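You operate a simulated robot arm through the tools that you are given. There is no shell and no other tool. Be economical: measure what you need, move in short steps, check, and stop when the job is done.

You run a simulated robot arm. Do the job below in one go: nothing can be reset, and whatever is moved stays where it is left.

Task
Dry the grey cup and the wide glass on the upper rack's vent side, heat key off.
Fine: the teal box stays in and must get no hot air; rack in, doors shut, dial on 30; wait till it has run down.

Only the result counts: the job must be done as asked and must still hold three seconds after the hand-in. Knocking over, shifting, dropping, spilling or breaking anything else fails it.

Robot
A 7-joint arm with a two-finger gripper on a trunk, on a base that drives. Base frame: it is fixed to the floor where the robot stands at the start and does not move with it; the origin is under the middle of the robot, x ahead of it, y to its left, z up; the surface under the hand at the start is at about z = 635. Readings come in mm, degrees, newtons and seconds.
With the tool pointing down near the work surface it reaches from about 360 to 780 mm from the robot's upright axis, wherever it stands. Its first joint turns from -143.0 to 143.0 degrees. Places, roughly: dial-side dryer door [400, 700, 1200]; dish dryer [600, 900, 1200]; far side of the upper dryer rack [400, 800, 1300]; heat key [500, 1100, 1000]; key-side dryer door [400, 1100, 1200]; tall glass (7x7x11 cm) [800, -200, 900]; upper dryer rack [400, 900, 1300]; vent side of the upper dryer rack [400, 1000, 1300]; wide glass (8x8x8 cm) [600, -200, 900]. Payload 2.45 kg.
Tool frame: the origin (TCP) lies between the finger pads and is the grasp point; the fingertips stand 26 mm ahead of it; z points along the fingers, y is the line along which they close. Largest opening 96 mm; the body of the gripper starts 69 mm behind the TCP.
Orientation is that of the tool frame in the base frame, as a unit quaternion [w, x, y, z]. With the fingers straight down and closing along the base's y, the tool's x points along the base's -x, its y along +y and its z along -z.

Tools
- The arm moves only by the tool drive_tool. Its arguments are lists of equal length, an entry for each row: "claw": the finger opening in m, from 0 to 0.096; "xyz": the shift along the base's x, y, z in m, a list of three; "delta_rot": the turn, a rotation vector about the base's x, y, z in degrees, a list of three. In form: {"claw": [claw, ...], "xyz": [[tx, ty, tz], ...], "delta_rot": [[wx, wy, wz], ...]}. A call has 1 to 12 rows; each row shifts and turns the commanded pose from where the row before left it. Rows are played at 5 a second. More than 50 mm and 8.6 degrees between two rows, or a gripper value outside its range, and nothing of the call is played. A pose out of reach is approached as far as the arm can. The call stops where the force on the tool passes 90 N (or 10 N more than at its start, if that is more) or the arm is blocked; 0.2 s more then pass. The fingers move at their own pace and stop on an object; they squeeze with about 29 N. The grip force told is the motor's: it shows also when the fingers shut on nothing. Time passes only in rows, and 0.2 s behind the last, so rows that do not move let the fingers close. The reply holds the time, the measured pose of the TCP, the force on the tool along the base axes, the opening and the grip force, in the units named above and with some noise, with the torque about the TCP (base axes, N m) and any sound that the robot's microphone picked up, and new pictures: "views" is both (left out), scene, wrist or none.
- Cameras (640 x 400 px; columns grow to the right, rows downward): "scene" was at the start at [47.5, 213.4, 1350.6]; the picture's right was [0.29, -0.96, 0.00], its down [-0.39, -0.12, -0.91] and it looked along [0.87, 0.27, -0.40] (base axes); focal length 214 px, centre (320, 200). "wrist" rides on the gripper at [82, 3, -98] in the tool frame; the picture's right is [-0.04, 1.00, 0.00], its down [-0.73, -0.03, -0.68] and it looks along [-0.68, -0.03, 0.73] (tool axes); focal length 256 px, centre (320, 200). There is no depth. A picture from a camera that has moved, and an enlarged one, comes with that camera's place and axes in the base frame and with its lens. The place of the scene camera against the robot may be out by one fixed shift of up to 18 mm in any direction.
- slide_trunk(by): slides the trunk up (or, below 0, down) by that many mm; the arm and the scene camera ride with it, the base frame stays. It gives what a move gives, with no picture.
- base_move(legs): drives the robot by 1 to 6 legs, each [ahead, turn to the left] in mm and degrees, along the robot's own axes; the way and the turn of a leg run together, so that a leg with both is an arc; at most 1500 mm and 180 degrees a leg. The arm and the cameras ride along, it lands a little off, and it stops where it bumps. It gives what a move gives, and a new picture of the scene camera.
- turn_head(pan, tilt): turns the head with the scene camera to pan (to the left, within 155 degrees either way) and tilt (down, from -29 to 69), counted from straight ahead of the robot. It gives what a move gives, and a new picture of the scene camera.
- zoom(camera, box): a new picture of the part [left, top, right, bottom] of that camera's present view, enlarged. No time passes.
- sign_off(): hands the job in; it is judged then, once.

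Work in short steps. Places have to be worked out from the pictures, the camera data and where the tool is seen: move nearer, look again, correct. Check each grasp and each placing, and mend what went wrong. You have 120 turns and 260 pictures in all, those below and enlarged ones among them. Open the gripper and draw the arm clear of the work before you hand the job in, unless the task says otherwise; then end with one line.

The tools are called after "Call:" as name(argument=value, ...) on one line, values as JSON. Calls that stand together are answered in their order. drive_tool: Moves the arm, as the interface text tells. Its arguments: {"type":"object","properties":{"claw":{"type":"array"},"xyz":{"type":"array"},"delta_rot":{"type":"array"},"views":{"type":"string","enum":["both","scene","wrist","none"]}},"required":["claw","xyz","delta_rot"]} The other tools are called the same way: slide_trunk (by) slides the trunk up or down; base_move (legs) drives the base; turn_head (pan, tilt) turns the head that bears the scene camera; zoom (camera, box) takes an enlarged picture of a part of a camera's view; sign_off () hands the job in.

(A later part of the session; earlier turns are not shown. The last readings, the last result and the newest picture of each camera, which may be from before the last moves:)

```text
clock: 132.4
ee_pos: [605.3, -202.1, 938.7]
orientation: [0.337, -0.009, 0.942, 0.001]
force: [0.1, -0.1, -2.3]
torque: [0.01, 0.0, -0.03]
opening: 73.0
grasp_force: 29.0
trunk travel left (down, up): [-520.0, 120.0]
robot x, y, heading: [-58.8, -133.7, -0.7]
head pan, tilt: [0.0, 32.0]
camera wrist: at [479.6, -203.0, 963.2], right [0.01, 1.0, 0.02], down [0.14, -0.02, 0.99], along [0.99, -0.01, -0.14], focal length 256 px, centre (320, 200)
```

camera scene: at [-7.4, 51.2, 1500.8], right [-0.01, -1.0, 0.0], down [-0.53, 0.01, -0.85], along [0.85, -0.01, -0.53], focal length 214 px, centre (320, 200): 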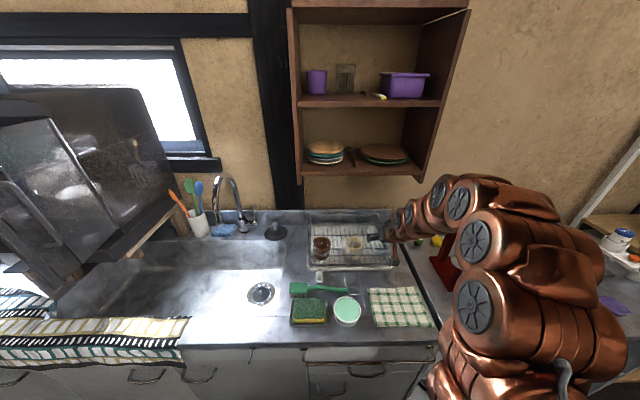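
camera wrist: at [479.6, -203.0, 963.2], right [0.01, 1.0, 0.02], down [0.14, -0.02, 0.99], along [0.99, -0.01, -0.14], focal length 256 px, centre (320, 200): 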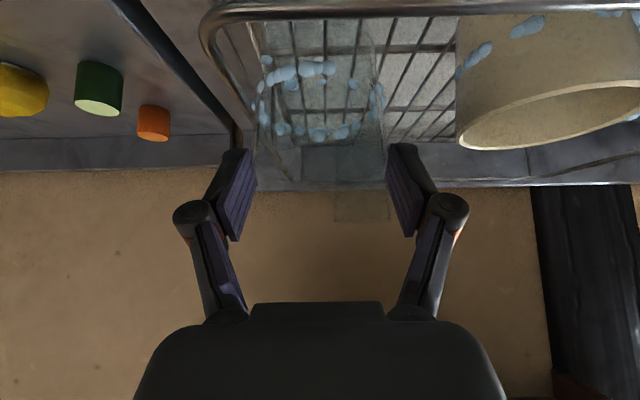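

The droplet ring moves with the gripper, so the glass is held. Lifting straight up clear of the rails, then back.

Call:
drive_tool(claw=[0.06, 0.06, 0.06, 0.06, 0.06, 0.06, 0.06, 0.06], xyz=[[0, 0.001, 0.02], [0, 0, 0.02], [0, 0, 0.025], [0, 0, 0.025], [-0.02, 0, 0.025], [-0.03, 0, 0.02], [-0.035, 0, 0], [-0.035, 0, 0]], delta_rot=[[0, 0, 0], [0, 0, 0], [0, 0, 0], [0, 0, 0], [0, 0, 0], [0, 0, 0], [0, 0, 0], [0, 0, 0]], views="both")

Call:
zoom(camera="wrist", box=[200, 20, 440, 170])

```text
clock: 134.2
ee_pos: [481.8, -203.4, 1075.8]
orientation: [0.337, -0.01, 0.941, 0.001]
force: [0.5, -0.5, -2.2]
torque: [-0.02, 0.03, -0.01]
opening: 68.5
grasp_force: 29.1
trunk travel left (down, up): [-520.0, 120.0]
robot x, y, heading: [-57.8, -130.1, -0.5]
head pan, tilt: [0.0, 32.0]
camera scene: at [-6.7, 51.2, 1500.7], right [-0.01, -1.0, 0.0], down [-0.53, 0.01, -0.85], along [0.85, -0.01, -0.53], focal length 214 px, centre (320, 200)
camera wrist: at [357.8, -203.0, 1099.7], right [0.01, 1.0, 0.02], down [0.14, -0.02, 0.99], along [0.99, -0.01, -0.14], focal length 256 px, centre (320, 200)
```

scene: 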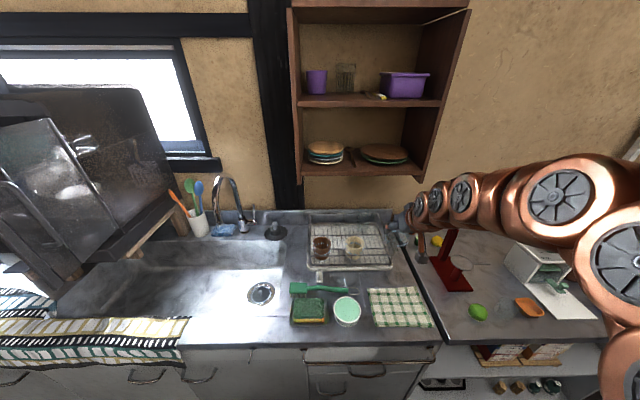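
wrist: 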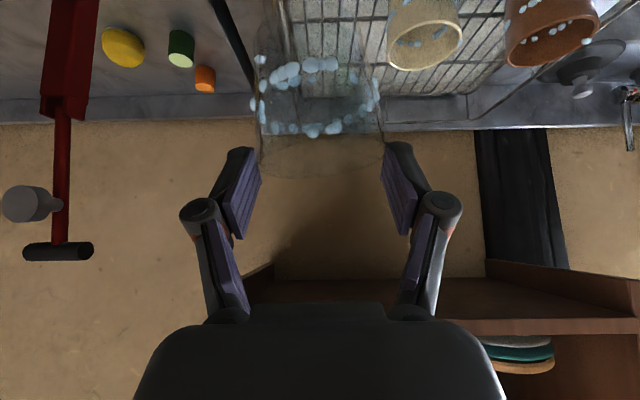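

```text
2.67 times, centred on (320, 95) of wrist
camera zoom: at [357.8, -203.0, 1099.7], right [0.01, 1.0, 0.02], down [0.14, -0.02, 0.99], along [0.99, -0.01, -0.14], focal length 683 px, centre (320, 480)
```

zoom: 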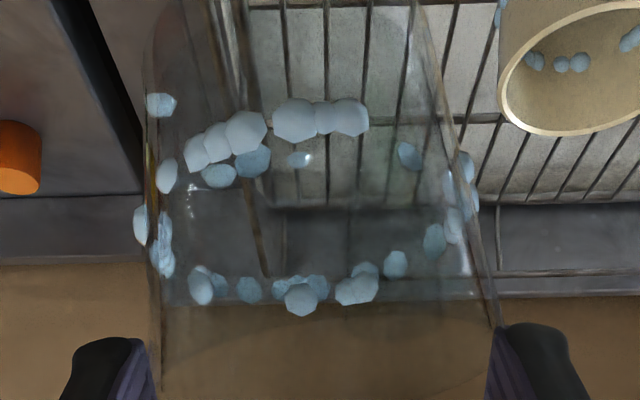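

The opening shrank to 68.5 mm, which hints at slipping. I'll hold still for a moment and check whether it keeps creeping.

Call:
drive_tool(claw=[0.05, 0.05, 0.05], xyz=[[0, 0, 0], [0, 0, 0], [0, 0, 0]], delta_rot=[[0, 0, 0], [0, 0, 0], [0, 0, 0]], views="wrist")

Call:
zoom(camera="wrist", box=[200, 20, 440, 170])

```text
clock: 135.0
ee_pos: [483.1, -203.3, 1075.9]
orientation: [0.337, -0.01, 0.942, 0.001]
force: [-0.6, -0.8, -2.4]
torque: [0.0, 0.03, -0.05]
opening: 68.6
grasp_force: 29.2
trunk travel left (down, up): [-520.0, 120.0]
robot x, y, heading: [-56.7, -139.3, -0.7]
head pan, tilt: [0.0, 32.0]
camera wrist: at [357.7, -202.8, 1099.6], right [0.01, 1.0, 0.02], down [0.14, -0.02, 0.99], along [0.99, -0.01, -0.14], focal length 256 px, centre (320, 200)
```

wrist: 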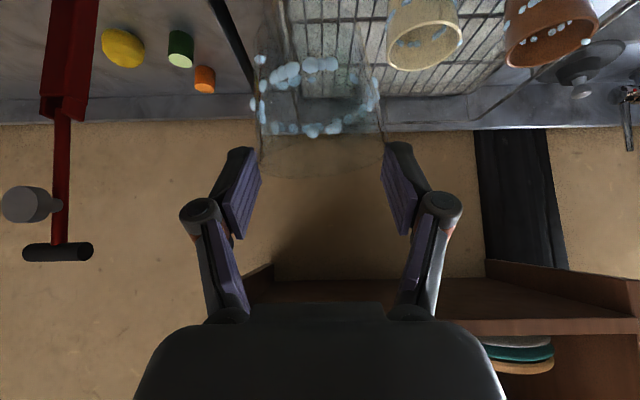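

```text
2.67 times, centred on (320, 95) of wrist
camera zoom: at [357.7, -202.8, 1099.6], right [0.01, 1.0, 0.02], down [0.14, -0.02, 0.99], along [0.99, -0.01, -0.14], focal length 683 px, centre (320, 480)
```

zoom: 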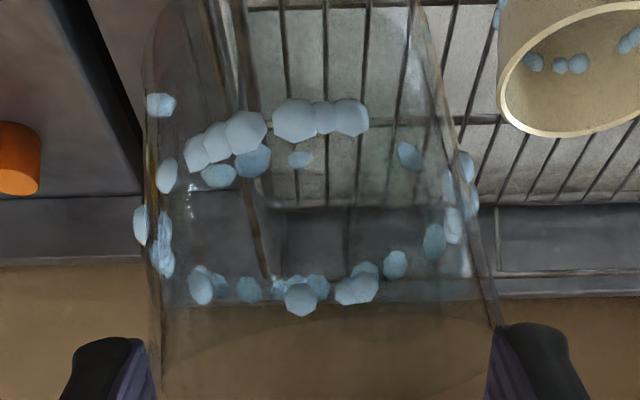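

It is stable, but held only by the fingertips. To be safe I'll set it down in the free spot where the grey cup stood (no rail nearby) and regrip deeper.

Call:
drive_tool(claw=[0.05, 0.05, 0.05, 0.05, 0.05, 0.05, 0.05], xyz=[[0.0, 0.035, 0], [0.01, 0.035, 0], [0.02, 0.035, 0], [0.025, 0.035, 0], [0.025, 0.026, -0.01], [0.025, 0, -0.015], [0.025, 0, -0.015]], delta_rot=[[0, 0, 0], [0, 0, 0], [0, 0, 0], [0, 0, 0], [0, 0, 0], [0, 0, 0], [0, 0, 0]], views="wrist")

```text
clock: 136.6
ee_pos: [613.7, -35.1, 1034.5]
orientation: [0.337, -0.01, 0.941, 0.001]
force: [-1.4, -0.6, -1.7]
torque: [-0.01, 0.03, 0.01]
opening: 68.5
grasp_force: 28.5
trunk travel left (down, up): [-520.0, 120.0]
robot x, y, heading: [-57.4, -134.4, -0.4]
head pan, tilt: [0.0, 32.0]
camera wrist: at [488.3, -35.5, 1058.1], right [0.01, 1.0, 0.02], down [0.14, -0.02, 0.99], along [0.99, -0.01, -0.14], focal length 256 px, centre (320, 200)
```

wrist: 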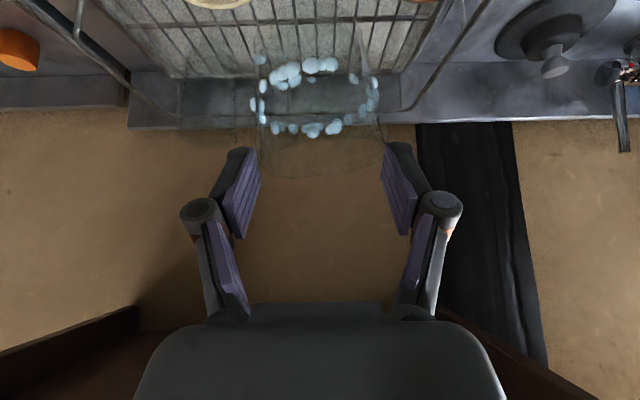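

The glass hangs low in the fingers (rim ≈ TCP - 14), confirming a thin grip. Continuing to the free spot and lowering.

Call:
drive_tool(claw=[0.05, 0.05, 0.05, 0.05, 0.05], xyz=[[0.03, 0.0, -0.01], [0.03, 0, -0.02], [0.025, 0, -0.025], [0.005, 0, -0.025], [0, 0, -0.005]], delta_rot=[[0, 0, 0], [0, 0, 0], [0, 0, 0], [0, 0, 0], [0, 0, 0]], views="wrist")

```text
clock: 137.8
ee_pos: [706.7, -37.8, 948.4]
orientation: [0.337, -0.009, 0.941, 0.001]
force: [-0.3, -0.3, -0.7]
torque: [0.0, 0.01, 0.01]
opening: 68.5
grasp_force: 29.1
trunk travel left (down, up): [-520.0, 120.0]
robot x, y, heading: [-56.7, -133.6, -0.8]
head pan, tilt: [0.0, 32.0]
camera wrist: at [580.2, -38.0, 973.3], right [0.01, 1.0, 0.02], down [0.14, -0.02, 0.99], along [0.99, -0.01, -0.14], focal length 256 px, centre (320, 200)
```

wrist: 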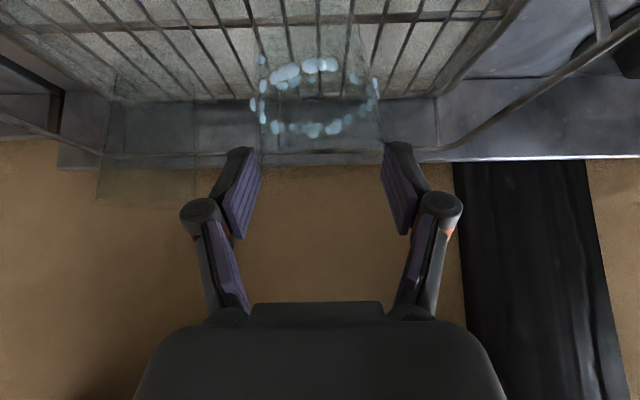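

Lowering to contact.

Call:
drive_tool(claw=[0.05, 0.05, 0.05], xyz=[[0, 0, -0.003], [0, 0, -0.002], [0, 0, -0.002]], delta_rot=[[0, 0, 0], [0, 0, 0], [0, 0, 0]], views="none")

Call:
drive_tool(claw=[0.05, 0.05], xyz=[[0, 0, -0.002], [0, 0, -0.002]], delta_rot=[[0, 0, 0], [0, 0, 0]], views="none")

```text
clock: 138.6
ee_pos: [704.2, -36.6, 941.5]
orientation: [0.337, -0.01, 0.942, 0.001]
force: [1.1, 0.8, -1.0]
torque: [0.0, 0.02, -0.02]
opening: 68.2
grasp_force: 28.5
trunk travel left (down, up): [-520.0, 120.0]
robot x, y, heading: [-58.3, -137.1, -0.7]
head pan, tilt: [0.0, 32.0]
```

```text
clock: 139.2
ee_pos: [704.5, -36.8, 937.2]
orientation: [0.338, -0.009, 0.941, 0.0]
force: [0.1, 0.2, -2.0]
torque: [0.0, 0.03, 0.01]
opening: 68.1
grasp_force: 29.0
trunk travel left (down, up): [-520.0, 120.0]
robot x, y, heading: [-53.2, -135.1, -0.7]
head pan, tilt: [0.0, 32.0]
```

Call:
drive_tool(claw=[0.05, 0.05], xyz=[[0, 0, -0.002], [0, 0, -0.002]], delta_rot=[[0, 0, 0], [0, 0, 0]], views="none")

Call:
drive_tool(claw=[0.05, 0.05], xyz=[[0, 0, -0.002], [0, 0, -0.002]], delta_rot=[[0, 0, 0], [0, 0, 0]], views="wrist")

```text
clock: 139.8
ee_pos: [705.1, -35.9, 935.3]
orientation: [0.339, -0.01, 0.941, 0.0]
force: [-2.0, -1.8, 5.6]
torque: [0.07, 0.02, 0.01]
opening: 68.4
grasp_force: 29.0
trunk travel left (down, up): [-520.0, 120.0]
robot x, y, heading: [-60.4, -136.7, -0.9]
head pan, tilt: [0.0, 32.0]
```

```text
clock: 140.4
ee_pos: [704.9, -37.6, 932.0]
orientation: [0.341, -0.01, 0.94, 0.002]
force: [-1.4, -7.8, 22.2]
torque: [-0.06, -0.21, -0.06]
opening: 69.5
grasp_force: 29.4
trunk travel left (down, up): [-520.0, 120.0]
robot x, y, heading: [-57.1, -134.2, -0.8]
head pan, tilt: [0.0, 32.0]
camera wrist: at [579.2, -38.0, 956.3], right [0.01, 1.0, 0.02], down [0.13, -0.02, 0.99], along [0.99, -0.01, -0.13], focal length 256 px, centre (320, 200)
```

wrist: 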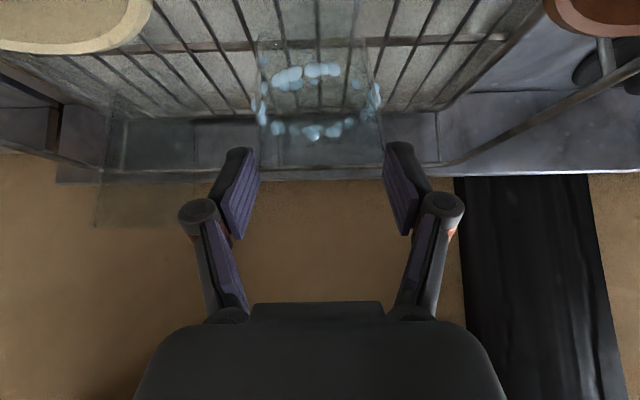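

Set down. Opening and moving deeper: +14 mm in x, -38 mm in z.

Call:
drive_tool(claw=[0.096, 0.096, 0.096, 0.096, 0.096, 0.096], xyz=[[0, 0, 0.001], [0, 0, 0], [0, 0, 0], [0.005, 0, -0.013], [0.005, 0, -0.013], [0.005, 0, -0.013]], delta_rot=[[0, 0, 0], [0, 0, 0], [0, 0, 0], [0, 0, 0], [0, 0, 0], [0, 0, 0]], views="wrist")

Call:
zoom(camera="wrist", box=[160, 40, 480, 240])

```text
clock: 141.8
ee_pos: [719.6, -36.3, 892.3]
orientation: [0.337, -0.01, 0.941, 0.001]
force: [-0.3, -0.7, -0.3]
torque: [0.01, -0.03, 0.01]
opening: 96.2
grasp_force: 0.0
trunk travel left (down, up): [-520.0, 120.0]
robot x, y, heading: [-57.6, -134.1, -0.6]
head pan, tilt: [0.0, 32.0]
camera wrist: at [594.4, -36.7, 915.8], right [0.01, 1.0, 0.02], down [0.14, -0.02, 0.99], along [0.99, -0.01, -0.14], focal length 256 px, centre (320, 200)
```

wrist: 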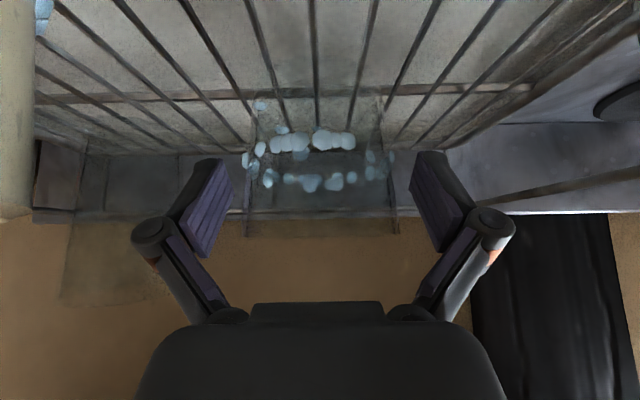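

```text
2.00 times, centred on (320, 140) of wrist
camera zoom: at [594.4, -36.7, 915.8], right [0.01, 1.0, 0.02], down [0.14, -0.02, 0.99], along [0.99, -0.01, -0.14], focal length 512 px, centre (320, 320)
```

zoom: 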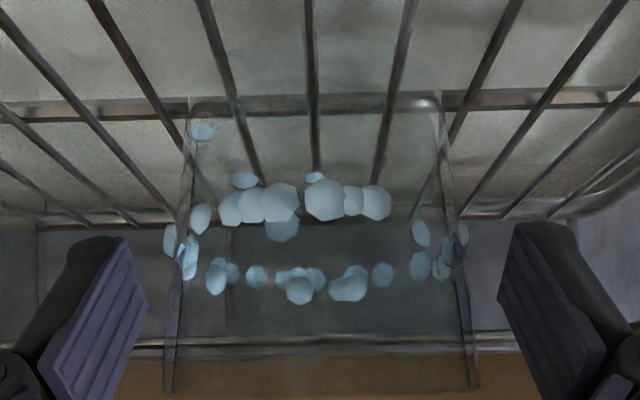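

The glass is well inside the pads now. Closing.

Call:
drive_tool(claw=[0.05, 0.05, 0.05, 0.05, 0.05], xyz=[[0, 0, 0], [0, 0, 0], [0, 0, 0], [0, 0, 0], [0, 0, 0.004]], delta_rot=[[0, 0, 0], [0, 0, 0], [0, 0, 0], [0, 0, 0], [0, 0, 0]], views="none")

Call:
drive_tool(claw=[0.05, 0.05, 0.05, 0.05, 0.05, 0.05, 0.05, 0.05], xyz=[[0, 0, 0.015], [-0.015, 0, 0.025], [-0.015, 0, 0.03], [-0.022, 0, 0.03], [-0.03, 0, 0.03], [-0.035, 0, 0.02], [-0.04, 0, 0.01], [-0.04, 0, 0]], delta_rot=[[0, 0, 0], [0, 0, 0], [0, 0, 0], [0, 0, 0], [0, 0, 0], [0, 0, 0], [0, 0, 0], [0, 0, 0]], views="both")

Call:
zoom(camera="wrist", box=[160, 40, 480, 240])

```text
clock: 143.0
ee_pos: [721.7, -36.9, 896.6]
orientation: [0.337, -0.009, 0.941, 0.0]
force: [0.2, -0.2, -1.3]
torque: [0.02, -0.01, 0.02]
opening: 66.4
grasp_force: 28.5
trunk travel left (down, up): [-520.0, 120.0]
robot x, y, heading: [-60.3, -133.9, -1.1]
head pan, tilt: [0.0, 32.0]
```

```text
clock: 144.8
ee_pos: [523.3, -37.7, 1057.4]
orientation: [0.338, -0.01, 0.941, 0.001]
force: [0.5, 0.4, -2.4]
torque: [0.0, -0.04, 0.0]
opening: 66.1
grasp_force: 28.8
trunk travel left (down, up): [-520.0, 120.0]
robot x, y, heading: [-56.3, -133.1, -0.5]
head pan, tilt: [0.0, 32.0]
camera scene: at [-6.7, 51.3, 1500.7], right [-0.01, -1.0, 0.0], down [-0.53, 0.01, -0.85], along [0.85, -0.01, -0.53], focal length 214 px, centre (320, 200)
camera wrist: at [397.7, -37.4, 1081.3], right [0.01, 1.0, 0.02], down [0.13, -0.02, 0.99], along [0.99, -0.01, -0.13], focal length 256 px, centre (320, 200)
```

scene: 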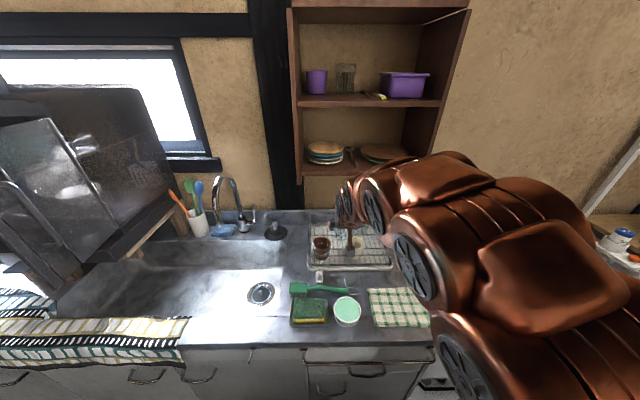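
wrist: 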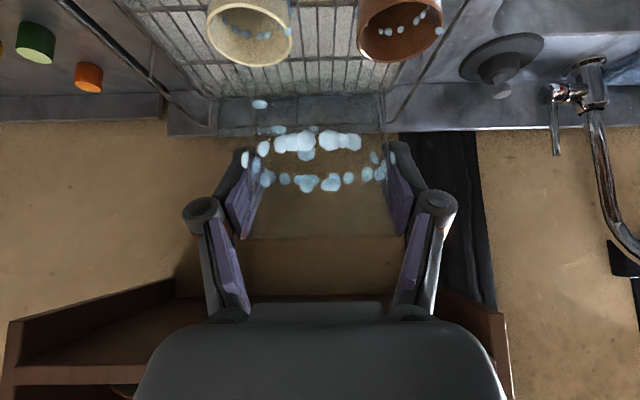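

```text
2.00 times, centred on (320, 140) of wrist
camera zoom: at [397.7, -37.4, 1081.3], right [0.01, 1.0, 0.02], down [0.13, -0.02, 0.99], along [0.99, -0.01, -0.13], focal length 512 px, centre (320, 320)
```

zoom: 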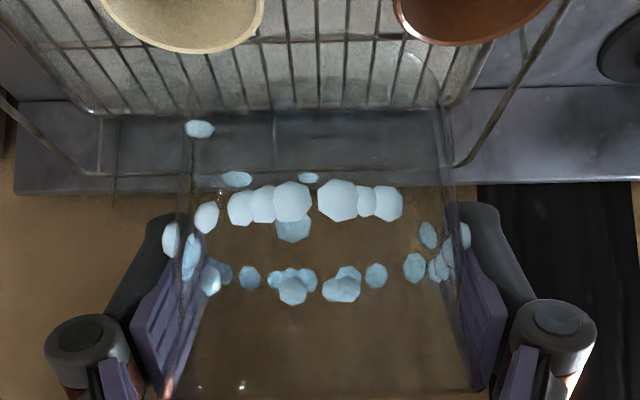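

The grip is solid now. Trunk up, then drive to the dryer.

Call:
slide_trunk(by=120)

Call:
base_move(legs=[[-330, 0], [0, 90.5], [1015, 0], [0, -90]])

Call:
drive_tool(claw=[0.05, 0.05, 0.05, 0.05, 0.05, 0.05], xyz=[[-0.01, 0, 0.04], [-0.01, 0, 0.04], [-0.01, 0, 0.04], [-0.01, 0, 0.04], [0, 0, 0.04], [0, 0, 0.025]], delta_rot=[[0, 0, 0], [0, 0, 0], [0, 0, 0], [0, 0, 0], [0, 0, 0], [0, 0, 0]], views="both")

```text
clock: 146.3
ee_pos: [523.5, -37.2, 1176.7]
orientation: [0.337, -0.009, 0.941, 0.0]
force: [0.3, 0.6, -2.8]
torque: [0.03, 0.02, -0.02]
opening: 66.0
grasp_force: 29.0
trunk travel left (down, up): [-640.0, 0.0]
robot x, y, heading: [-61.1, -133.9, -0.6]
head pan, tilt: [0.0, 32.0]
```

```text
clock: 160.9
ee_pos: [185.3, 1003.9, 1177.0]
orientation: [0.336, -0.035, 0.941, 0.01]
force: [0.3, 0.4, -0.3]
torque: [-0.03, 0.01, 0.0]
opening: 66.0
grasp_force: 29.6
trunk travel left (down, up): [-640.0, 0.0]
robot x, y, heading: [-392.3, 878.0, 2.6]
head pan, tilt: [0.0, 32.0]
camera scene: at [-348.8, 1063.1, 1620.7], right [0.04, -1.0, 0.0], down [-0.53, -0.02, -0.85], along [0.85, 0.04, -0.53], focal length 214 px, centre (320, 200)
```

scene: 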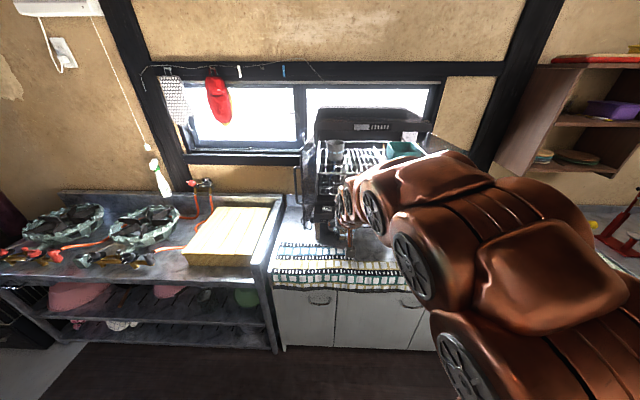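

```text
clock: 162.3
ee_pos: [146.6, 1003.2, 1402.0]
orientation: [0.335, -0.035, 0.941, 0.009]
force: [0.7, -0.8, -2.5]
torque: [-0.02, 0.0, -0.02]
opening: 65.7
grasp_force: 29.2
trunk travel left (down, up): [-640.0, 0.0]
robot x, y, heading: [-388.9, 879.6, 2.3]
head pan, tilt: [0.0, 32.0]
camera scene: at [-348.8, 1063.2, 1620.7], right [0.04, -1.0, 0.0], down [-0.53, -0.02, -0.85], along [0.85, 0.04, -0.53], focal length 214 px, centre (320, 200)
camera wrist: at [20.5, 996.3, 1426.6], right [-0.04, 1.0, 0.02], down [0.14, -0.01, 0.99], along [0.99, 0.04, -0.14], focal length 256 px, centre (320, 200)
```

scene: 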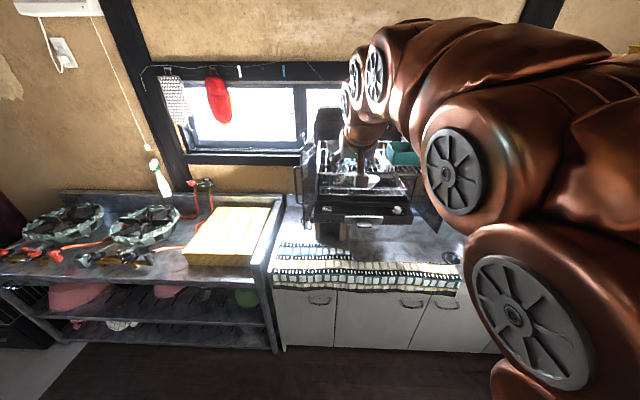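
wrist: 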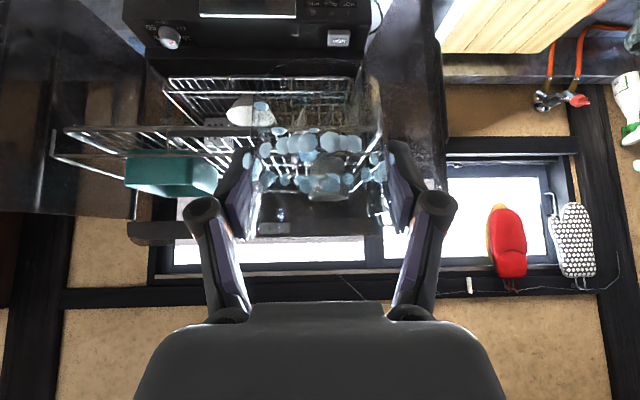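

Grey cup stands on the rack. Driving ahead 180 mm while straightening the heading.

Call:
base_move(legs=[[180, -2.4]])

Call:
drive_tool(claw=[0.05], xyz=[[0, 0, 0]], delta_rot=[[0, 0, 0]], views="wrist")

```text
clock: 163.8
ee_pos: [330.6, 986.7, 1402.0]
orientation: [0.337, -0.017, 0.941, 0.003]
force: [-0.4, -0.1, -1.6]
torque: [0.02, -0.02, 0.0]
opening: 66.0
grasp_force: 28.8
trunk travel left (down, up): [-640.0, 0.0]
robot x, y, heading: [-205.5, 880.3, 0.2]
head pan, tilt: [0.0, 32.0]
camera scene: at [-161.9, 1065.7, 1620.7], right [0.0, -1.0, 0.0], down [-0.53, 0.0, -0.85], along [0.85, 0.0, -0.53], focal length 214 px, centre (320, 200)
```

scene: 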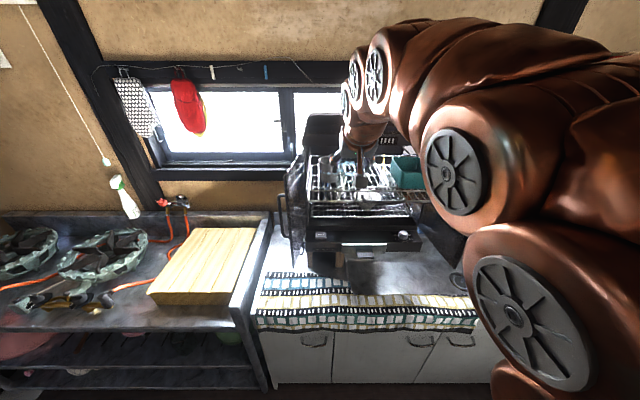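

```text
clock: 164.2
ee_pos: [330.6, 987.1, 1402.4]
orientation: [0.337, -0.017, 0.941, 0.004]
force: [0.3, 0.0, -1.2]
torque: [-0.01, 0.0, 0.03]
opening: 65.9
grasp_force: 28.3
trunk travel left (down, up): [-640.0, 0.0]
robot x, y, heading: [-211.0, 876.6, 0.1]
head pan, tilt: [0.0, 32.0]
camera wrist: at [205.1, 984.3, 1426.4], right [0.0, 1.0, 0.02], down [0.14, -0.02, 0.99], along [0.99, 0.0, -0.14], focal length 256 px, centre (320, 200)
```

wrist: 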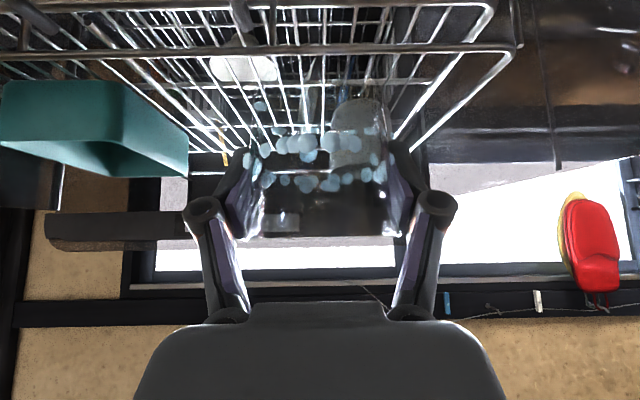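

Moving over the rail to the drop point (TCP ≈ 393, 977) and lowering.

Call:
drive_tool(claw=[0.05, 0.05, 0.05, 0.05, 0.05, 0.05], xyz=[[0.031, -0.005, 0], [0.031, -0.005, 0], [0, 0, -0.02], [0, 0, -0.02], [0, 0, -0.006], [0, 0, -0.004]], delta_rot=[[0, 0, 0], [0, 0, 0], [0, 0, 0], [0, 0, 0], [0, 0, 0], [0, 0, 0]], views="wrist")

Call:
drive_tool(claw=[0.05, 0.05], xyz=[[0, 0, -0.002], [0, 0, -0.002]], delta_rot=[[0, 0, 0], [0, 0, 0]], views="none")

```text
clock: 165.6
ee_pos: [393.4, 976.5, 1350.9]
orientation: [0.336, -0.016, 0.942, 0.003]
force: [-0.8, 0.3, -2.1]
torque: [0.02, 0.01, -0.02]
opening: 65.7
grasp_force: 29.0
trunk travel left (down, up): [-640.0, 0.0]
robot x, y, heading: [-208.8, 882.6, 0.1]
head pan, tilt: [0.0, 32.0]
camera wrist: at [268.0, 974.4, 1375.3], right [0.0, 1.0, 0.02], down [0.14, -0.02, 0.99], along [0.99, 0.0, -0.14], focal length 256 px, centre (320, 200)
```

wrist: 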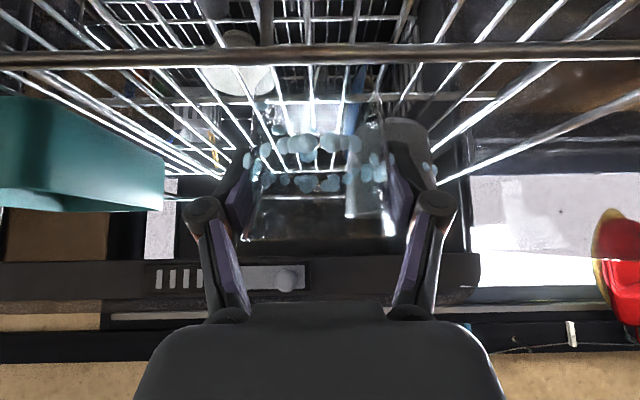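

```text
clock: 166.2
ee_pos: [393.9, 977.0, 1346.2]
orientation: [0.337, -0.018, 0.941, 0.003]
force: [-0.1, 0.3, -1.5]
torque: [0.02, 0.03, 0.0]
opening: 65.6
grasp_force: 28.5
trunk travel left (down, up): [-640.0, 0.0]
robot x, y, heading: [-213.4, 880.4, 0.2]
head pan, tilt: [0.0, 32.0]
```

Continue lowering until contact.

Call:
drive_tool(claw=[0.05, 0.05], xyz=[[0, 0, -0.002], [0, 0, -0.001]], delta_rot=[[0, 0, 0], [0, 0, 0]], views="none")

Call:
drive_tool(claw=[0.05, 0.05], xyz=[[0, 0, -0.002], [0, 0, -0.001]], delta_rot=[[0, 0, 0], [0, 0, 0]], views="none")

```text
clock: 166.8
ee_pos: [393.4, 976.4, 1345.7]
orientation: [0.337, -0.017, 0.941, 0.003]
force: [0.7, 0.4, -1.8]
torque: [-0.03, 0.01, -0.04]
opening: 66.0
grasp_force: 29.1
trunk travel left (down, up): [-640.0, 0.0]
robot x, y, heading: [-207.5, 878.5, 0.1]
head pan, tilt: [0.0, 32.0]
```

```text
clock: 167.4
ee_pos: [392.8, 976.7, 1342.7]
orientation: [0.337, -0.017, 0.941, 0.003]
force: [-0.6, 0.0, -1.3]
torque: [0.04, -0.01, 0.01]
opening: 65.7
grasp_force: 29.3
trunk travel left (down, up): [-640.0, 0.0]
robot x, y, heading: [-210.7, 881.3, 0.3]
head pan, tilt: [0.0, 32.0]
```

Call:
drive_tool(claw=[0.05, 0.05], xyz=[[0, 0, -0.002], [0, 0, -0.001]], delta_rot=[[0, 0, 0], [0, 0, 0]], views="none")

Call:
drive_tool(claw=[0.05, 0.05], xyz=[[0, 0, -0.002], [0, 0, -0.001]], delta_rot=[[0, 0, 0], [0, 0, 0]], views="none")

```text
clock: 168.0
ee_pos: [393.4, 976.9, 1339.4]
orientation: [0.338, -0.017, 0.941, 0.003]
force: [0.6, 0.6, 1.6]
torque: [0.09, -0.01, -0.02]
opening: 65.8
grasp_force: 28.8
trunk travel left (down, up): [-640.0, 0.0]
robot x, y, heading: [-209.1, 879.4, 0.1]
head pan, tilt: [0.0, 32.0]
```

```text
clock: 168.6
ee_pos: [392.0, 975.9, 1337.4]
orientation: [0.339, -0.017, 0.941, 0.004]
force: [0.9, -2.5, 14.7]
torque: [0.14, -0.08, 0.12]
opening: 65.9
grasp_force: 29.2
trunk travel left (down, up): [-640.0, 0.0]
robot x, y, heading: [-207.7, 879.1, 0.4]
head pan, tilt: [0.0, 32.0]
```

Contact. Ease up 2 mm, open, and retreat along the tool axis.

Call:
drive_tool(claw=[0.05, 0.09, 0.09, 0.09, 0.09, 0.09, 0.09, 0.09], xyz=[[0, 0, 0.002], [0, 0, 0], [0, 0, 0], [-0.016, 0, 0.019], [-0.016, 0, 0.019], [-0.025, 0, 0.02], [-0.04, 0, 0.01], [-0.04, 0, 0]], delta_rot=[[0, 0, 0], [0, 0, 0], [0, 0, 0], [0, 0, 0], [0, 0, 0], [0, 0, 0], [0, 0, 0], [0, 0, 0]], views="wrist")

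Call:
zoom(camera="wrist", box=[160, 60, 480, 260])

```text
clock: 170.4
ee_pos: [256.3, 976.9, 1406.9]
orientation: [0.338, -0.017, 0.941, 0.003]
force: [1.6, -0.4, 0.9]
torque: [0.0, -0.02, -0.01]
opening: 89.9
grasp_force: 0.0
trunk travel left (down, up): [-640.0, 0.0]
robot x, y, heading: [-209.8, 879.5, -0.1]
head pan, tilt: [0.0, 32.0]
camera wrist: at [130.4, 975.8, 1430.8], right [0.0, 1.0, 0.02], down [0.14, -0.02, 0.99], along [0.99, 0.0, -0.14], focal length 256 px, centre (320, 200)
```

wrist: 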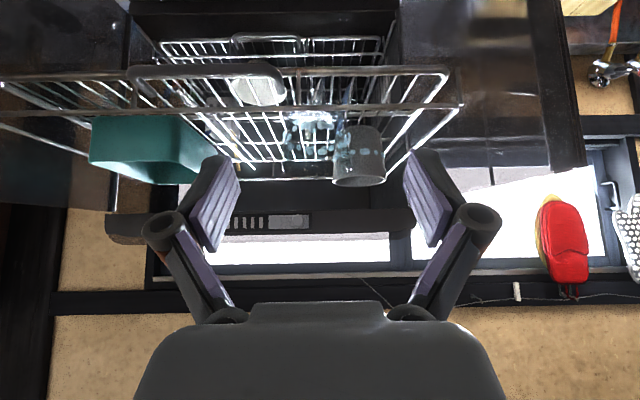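

```text
2.00 times, centred on (320, 160) of wrist
camera zoom: at [130.4, 975.8, 1430.8], right [0.0, 1.0, 0.02], down [0.14, -0.02, 0.99], along [0.99, 0.0, -0.14], focal length 512 px, centre (320, 280)
```

zoom: 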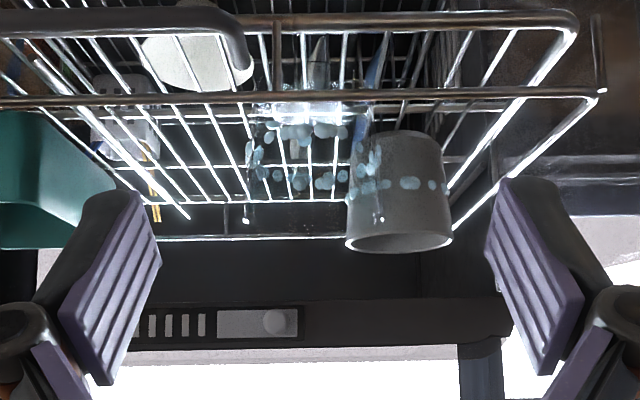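

Both stand upright on the vent side. The rack's front handle is at about (315, 889, 1305). I'll close the gripper, pitch it near-horizontal and go in front of that handle.

Call:
drive_tool(claw=[0.0, 0.0, 0.0, 0.0, 0.0, 0.0], xyz=[[-0.01, -0.018, -0.01], [0, -0.018, -0.018], [0, -0.018, -0.018], [0, -0.018, -0.018], [0, -0.016, -0.018], [0, 0, -0.018]], delta_rot=[[0, -6, 0], [0, -6, 0], [0, -6, 0], [0, -6, 0], [0, -6, 0], [0, 0, 0]], views="both")

Call:
zoom(camera="wrist", box=[160, 60, 480, 260])

```text
clock: 171.8
ee_pos: [258.4, 887.6, 1327.3]
orientation: [0.568, -0.017, 0.823, -0.002]
force: [0.1, 1.4, -0.1]
torque: [0.03, -0.02, -0.01]
opening: 0.2
grasp_force: 28.3
out of reach, approached as far as the arm can: row 5, 6
trunk travel left (down, up): [-640.0, 0.0]
robot x, y, heading: [-211.6, 879.6, 0.1]
head pan, tilt: [0.0, 32.0]
camera scene: at [-161.9, 1065.6, 1620.8], right [0.0, -1.0, 0.0], down [-0.53, 0.0, -0.85], along [0.85, 0.0, -0.53], focal length 214 px, centre (320, 200)
camera wrist: at [137.4, 885.5, 1285.3], right [-0.01, 1.0, 0.02], down [-0.38, -0.02, 0.93], along [0.93, 0.01, 0.38], focal length 256 px, centre (320, 200)
```

scene: 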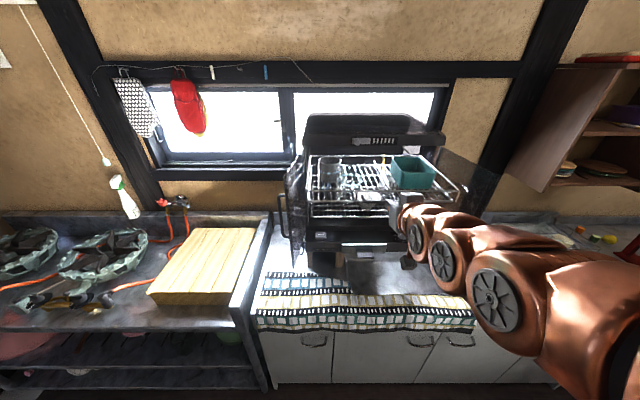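
wrist: 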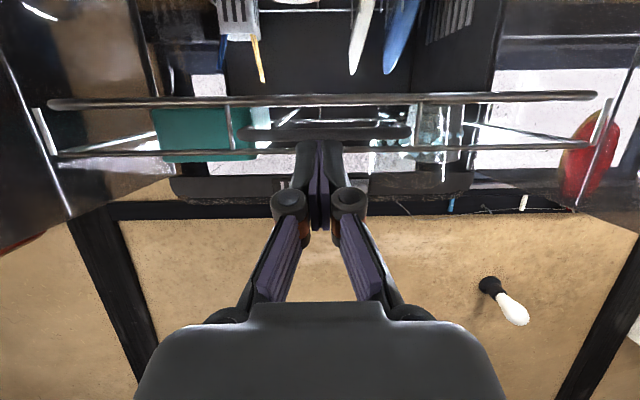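

```text
2.00 times, centred on (320, 160) of wrist
camera zoom: at [137.4, 885.5, 1285.3], right [-0.01, 1.0, 0.02], down [-0.38, -0.02, 0.93], along [0.93, 0.01, 0.38], focal length 512 px, centre (320, 280)
```

zoom: 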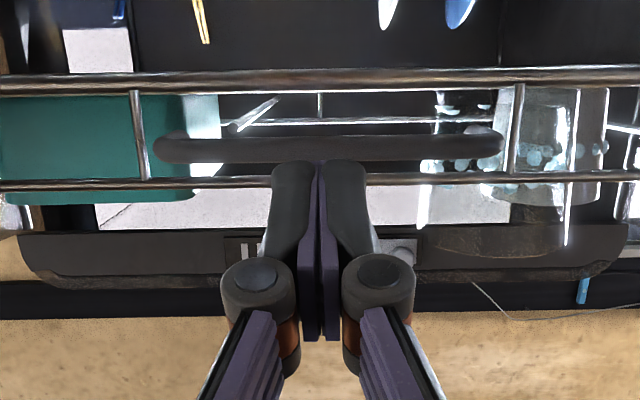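

The handle is at z ≈ 1306, y ≈ 888; the tip is about 12 mm too high. I lower the trunk by 12 mm and push gently.

Call:
slide_trunk(by=-12)

Call:
drive_tool(claw=[0.0, 0.0, 0.0, 0.0, 0.0, 0.0], xyz=[[0.008, 0, 0], [0.008, 0, 0], [0.008, 0, 0], [0.008, 0, 0], [0.008, 0, 0], [0.008, 0, 0]], delta_rot=[[0, 0, 0], [0, 0, 0], [0, 0, 0], [0, 0, 0], [0, 0, 0], [0, 0, 0]], views="wrist")

```text
clock: 172.4
ee_pos: [258.5, 887.7, 1315.1]
orientation: [0.569, -0.016, 0.822, -0.002]
force: [-0.7, -0.3, 0.2]
torque: [-0.01, 0.05, -0.02]
opening: 0.0
grasp_force: 28.5
trunk travel left (down, up): [-628.0, 12.0]
robot x, y, heading: [-211.7, 880.1, -0.1]
head pan, tilt: [0.0, 32.0]
```

```text
clock: 173.8
ee_pos: [306.6, 888.2, 1315.9]
orientation: [0.568, -0.016, 0.823, -0.002]
force: [0.1, 0.2, 0.0]
torque: [-0.03, 0.01, -0.01]
opening: 0.0
grasp_force: 28.9
trunk travel left (down, up): [-628.0, 12.0]
robot x, y, heading: [-210.9, 881.9, 0.3]
head pan, tilt: [0.0, 32.0]
camera wrist: at [185.5, 886.8, 1274.1], right [-0.01, 1.0, 0.02], down [-0.37, -0.02, 0.93], along [0.93, 0.0, 0.37], focal length 256 px, centre (320, 200)
```

wrist: 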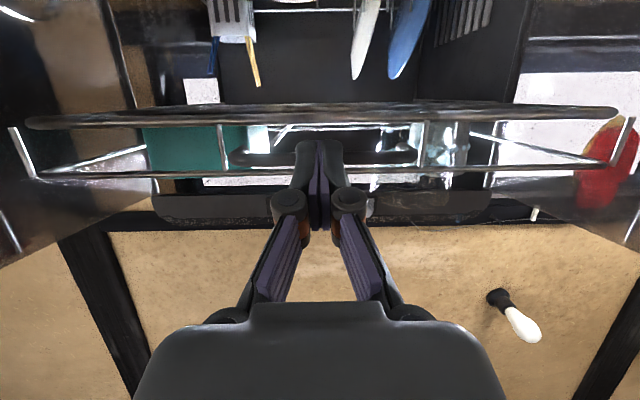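

The rack seems to be sliding already with the handle against the fingertips. Continue pushing smoothly.

Call:
drive_tool(claw=[0.0, 0.0, 0.0, 0.0, 0.0, 0.0, 0.0, 0.0], xyz=[[0.008, 0, 0], [0.008, 0, 0], [0.008, 0, 0], [0.008, 0, 0], [0.008, 0, 0], [0.008, 0, 0], [0.008, 0, 0], [0.008, 0, 0]], delta_rot=[[0, 0, 0], [0, 0, 0], [0, 0, 0], [0, 0, 0], [0, 0, 0], [0, 0, 0], [0, 0, 0], [0, 0, 0]], views="both")

Call:
zoom(camera="scene", box=[260, 100, 480, 238])

```text
clock: 175.6
ee_pos: [370.3, 888.8, 1316.0]
orientation: [0.568, -0.017, 0.823, -0.001]
force: [0.3, 0.7, -0.9]
torque: [-0.02, 0.02, 0.01]
opening: 0.0
grasp_force: 28.7
trunk travel left (down, up): [-628.0, 12.0]
robot x, y, heading: [-215.1, 880.2, 0.1]
head pan, tilt: [0.0, 32.0]
camera scene: at [-161.7, 1065.7, 1608.8], right [0.0, -1.0, 0.0], down [-0.53, 0.0, -0.85], along [0.85, 0.0, -0.53], focal length 214 px, centre (320, 200)
camera wrist: at [249.6, 886.4, 1273.6], right [-0.01, 1.0, 0.02], down [-0.37, -0.02, 0.93], along [0.93, 0.0, 0.37], focal length 256 px, centre (320, 200)
```

scene: 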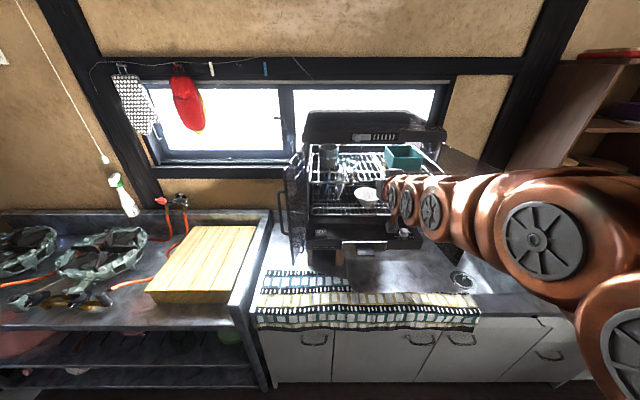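
wrist: 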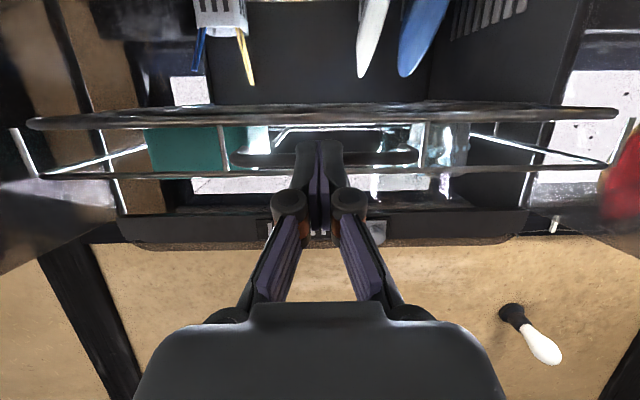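

```text
2.90 times, centred on (370, 169) of scene
camera zoom: at [-161.7, 1065.7, 1608.8], right [0.0, -1.0, 0.0], down [-0.53, 0.0, -0.85], along [0.85, 0.0, -0.53], focal length 622 px, centre (175, 290)
```

zoom: 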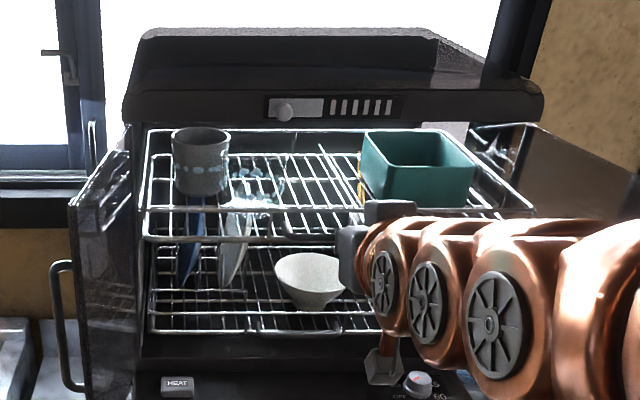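

The rack slides in with both items steady. Continue.

Call:
drive_tool(claw=[0.0, 0.0, 0.0, 0.0, 0.0, 0.0, 0.0, 0.0, 0.0, 0.0, 0.0, 0.0], xyz=[[0.008, 0, 0], [0.008, 0, 0], [0.008, 0, 0], [0.008, 0, 0], [0.008, 0, 0], [0.008, 0, 0], [0.008, 0, 0], [0.008, 0, 0], [0.008, 0, 0], [0.008, 0, 0], [0.008, 0, 0], [0.008, 0, 0]], delta_rot=[[0, 0, 0], [0, 0, 0], [0, 0, 0], [0, 0, 0], [0, 0, 0], [0, 0, 0], [0, 0, 0], [0, 0, 0], [0, 0, 0], [0, 0, 0], [0, 0, 0], [0, 0, 0]], views="both")

Call:
zoom(camera="scene", box=[260, 100, 480, 238])

```text
clock: 178.2
ee_pos: [467.5, 887.1, 1314.7]
orientation: [0.568, -0.017, 0.823, -0.001]
force: [0.5, 0.3, 0.3]
torque: [0.02, 0.0, 0.01]
opening: 0.0
grasp_force: 28.2
trunk travel left (down, up): [-628.0, 12.0]
robot x, y, heading: [-209.8, 881.0, 0.0]
head pan, tilt: [0.0, 32.0]
camera scene: at [-161.7, 1065.6, 1608.8], right [0.0, -1.0, 0.0], down [-0.53, 0.0, -0.85], along [0.85, 0.0, -0.53], focal length 214 px, centre (320, 200)
camera wrist: at [345.9, 885.3, 1273.5], right [-0.01, 1.0, 0.02], down [-0.37, -0.02, 0.93], along [0.93, 0.0, 0.37], focal length 256 px, centre (320, 200)
```

scene: 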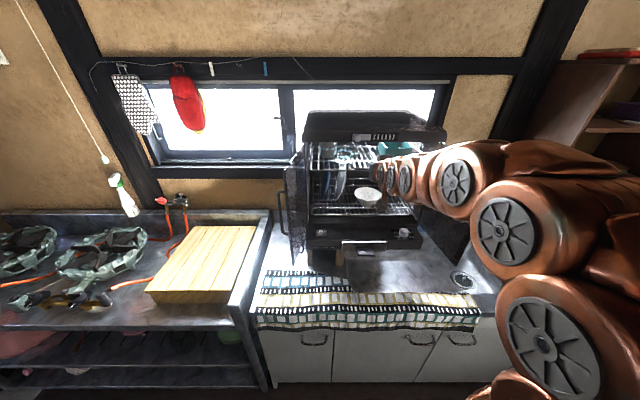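
wrist: 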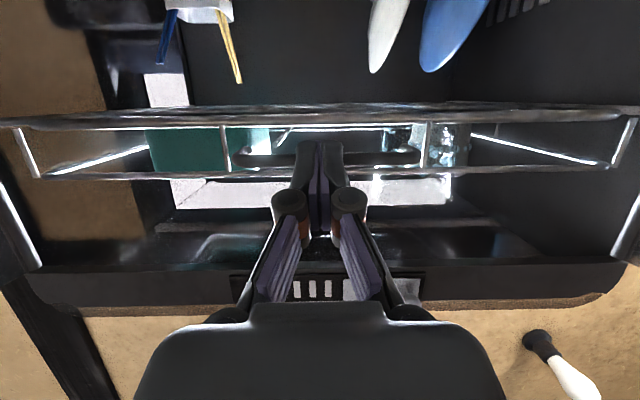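

```text
2.90 times, centred on (370, 169) of scene
camera zoom: at [-161.7, 1065.6, 1608.8], right [0.0, -1.0, 0.0], down [-0.53, 0.0, -0.85], along [0.85, 0.0, -0.53], focal length 622 px, centre (175, 290)
```

zoom: 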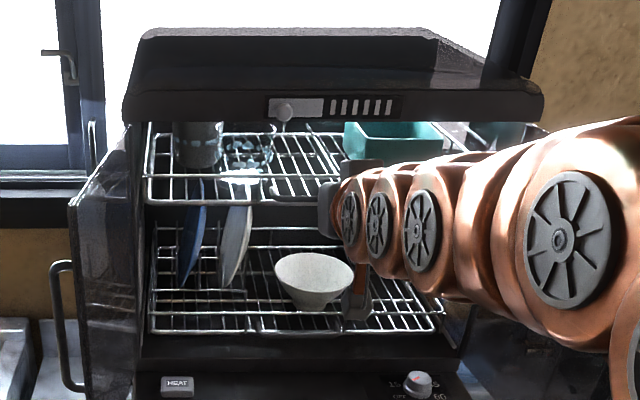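

Cups pass under the hood. Continue slowly until the rack stops.

Call:
drive_tool(claw=[0.0, 0.0, 0.0, 0.0, 0.0, 0.0, 0.0, 0.0, 0.0, 0.0], xyz=[[0.005, 0, 0], [0.005, 0, 0], [0.005, 0, 0], [0.005, 0, 0], [0.005, 0, 0], [0.005, 0, 0], [0.005, 0, 0], [0.005, 0, 0], [0.005, 0, 0], [0.005, 0, 0]], delta_rot=[[0, 0, 0], [0, 0, 0], [0, 0, 0], [0, 0, 0], [0, 0, 0], [0, 0, 0], [0, 0, 0], [0, 0, 0], [0, 0, 0], [0, 0, 0]], views="wrist")

Call:
zoom(camera="scene", box=[260, 100, 480, 238])

```text
clock: 180.4
ee_pos: [499.6, 887.7, 1327.7]
orientation: [0.574, -0.017, 0.819, -0.001]
force: [-58.7, -1.6, -2.7]
torque: [-0.05, 1.22, -0.06]
opening: 6.1
grasp_force: 28.5
trunk travel left (down, up): [-628.0, 12.0]
robot x, y, heading: [-209.7, 882.1, 0.3]
head pan, tilt: [0.0, 32.0]
camera wrist: at [379.4, 885.9, 1284.3], right [-0.01, 1.0, 0.02], down [-0.39, -0.02, 0.92], along [0.92, 0.0, 0.39], focal length 256 px, centre (320, 200)
```

wrist: 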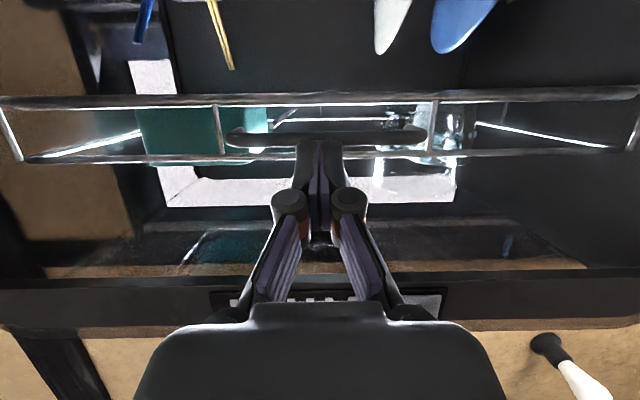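

```text
2.90 times, centred on (370, 169) of scene
camera zoom: at [-207.2, 1065.4, 1613.9], right [0.0, -1.0, 0.0], down [-0.51, 0.0, -0.86], along [0.86, 0.0, -0.51], focal length 622 px, centre (175, 290)
```

zoom: 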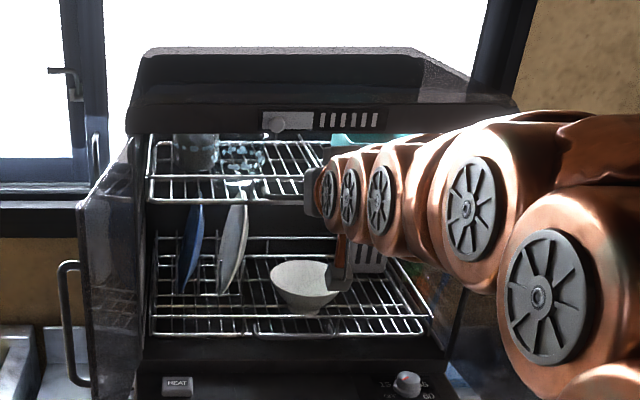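

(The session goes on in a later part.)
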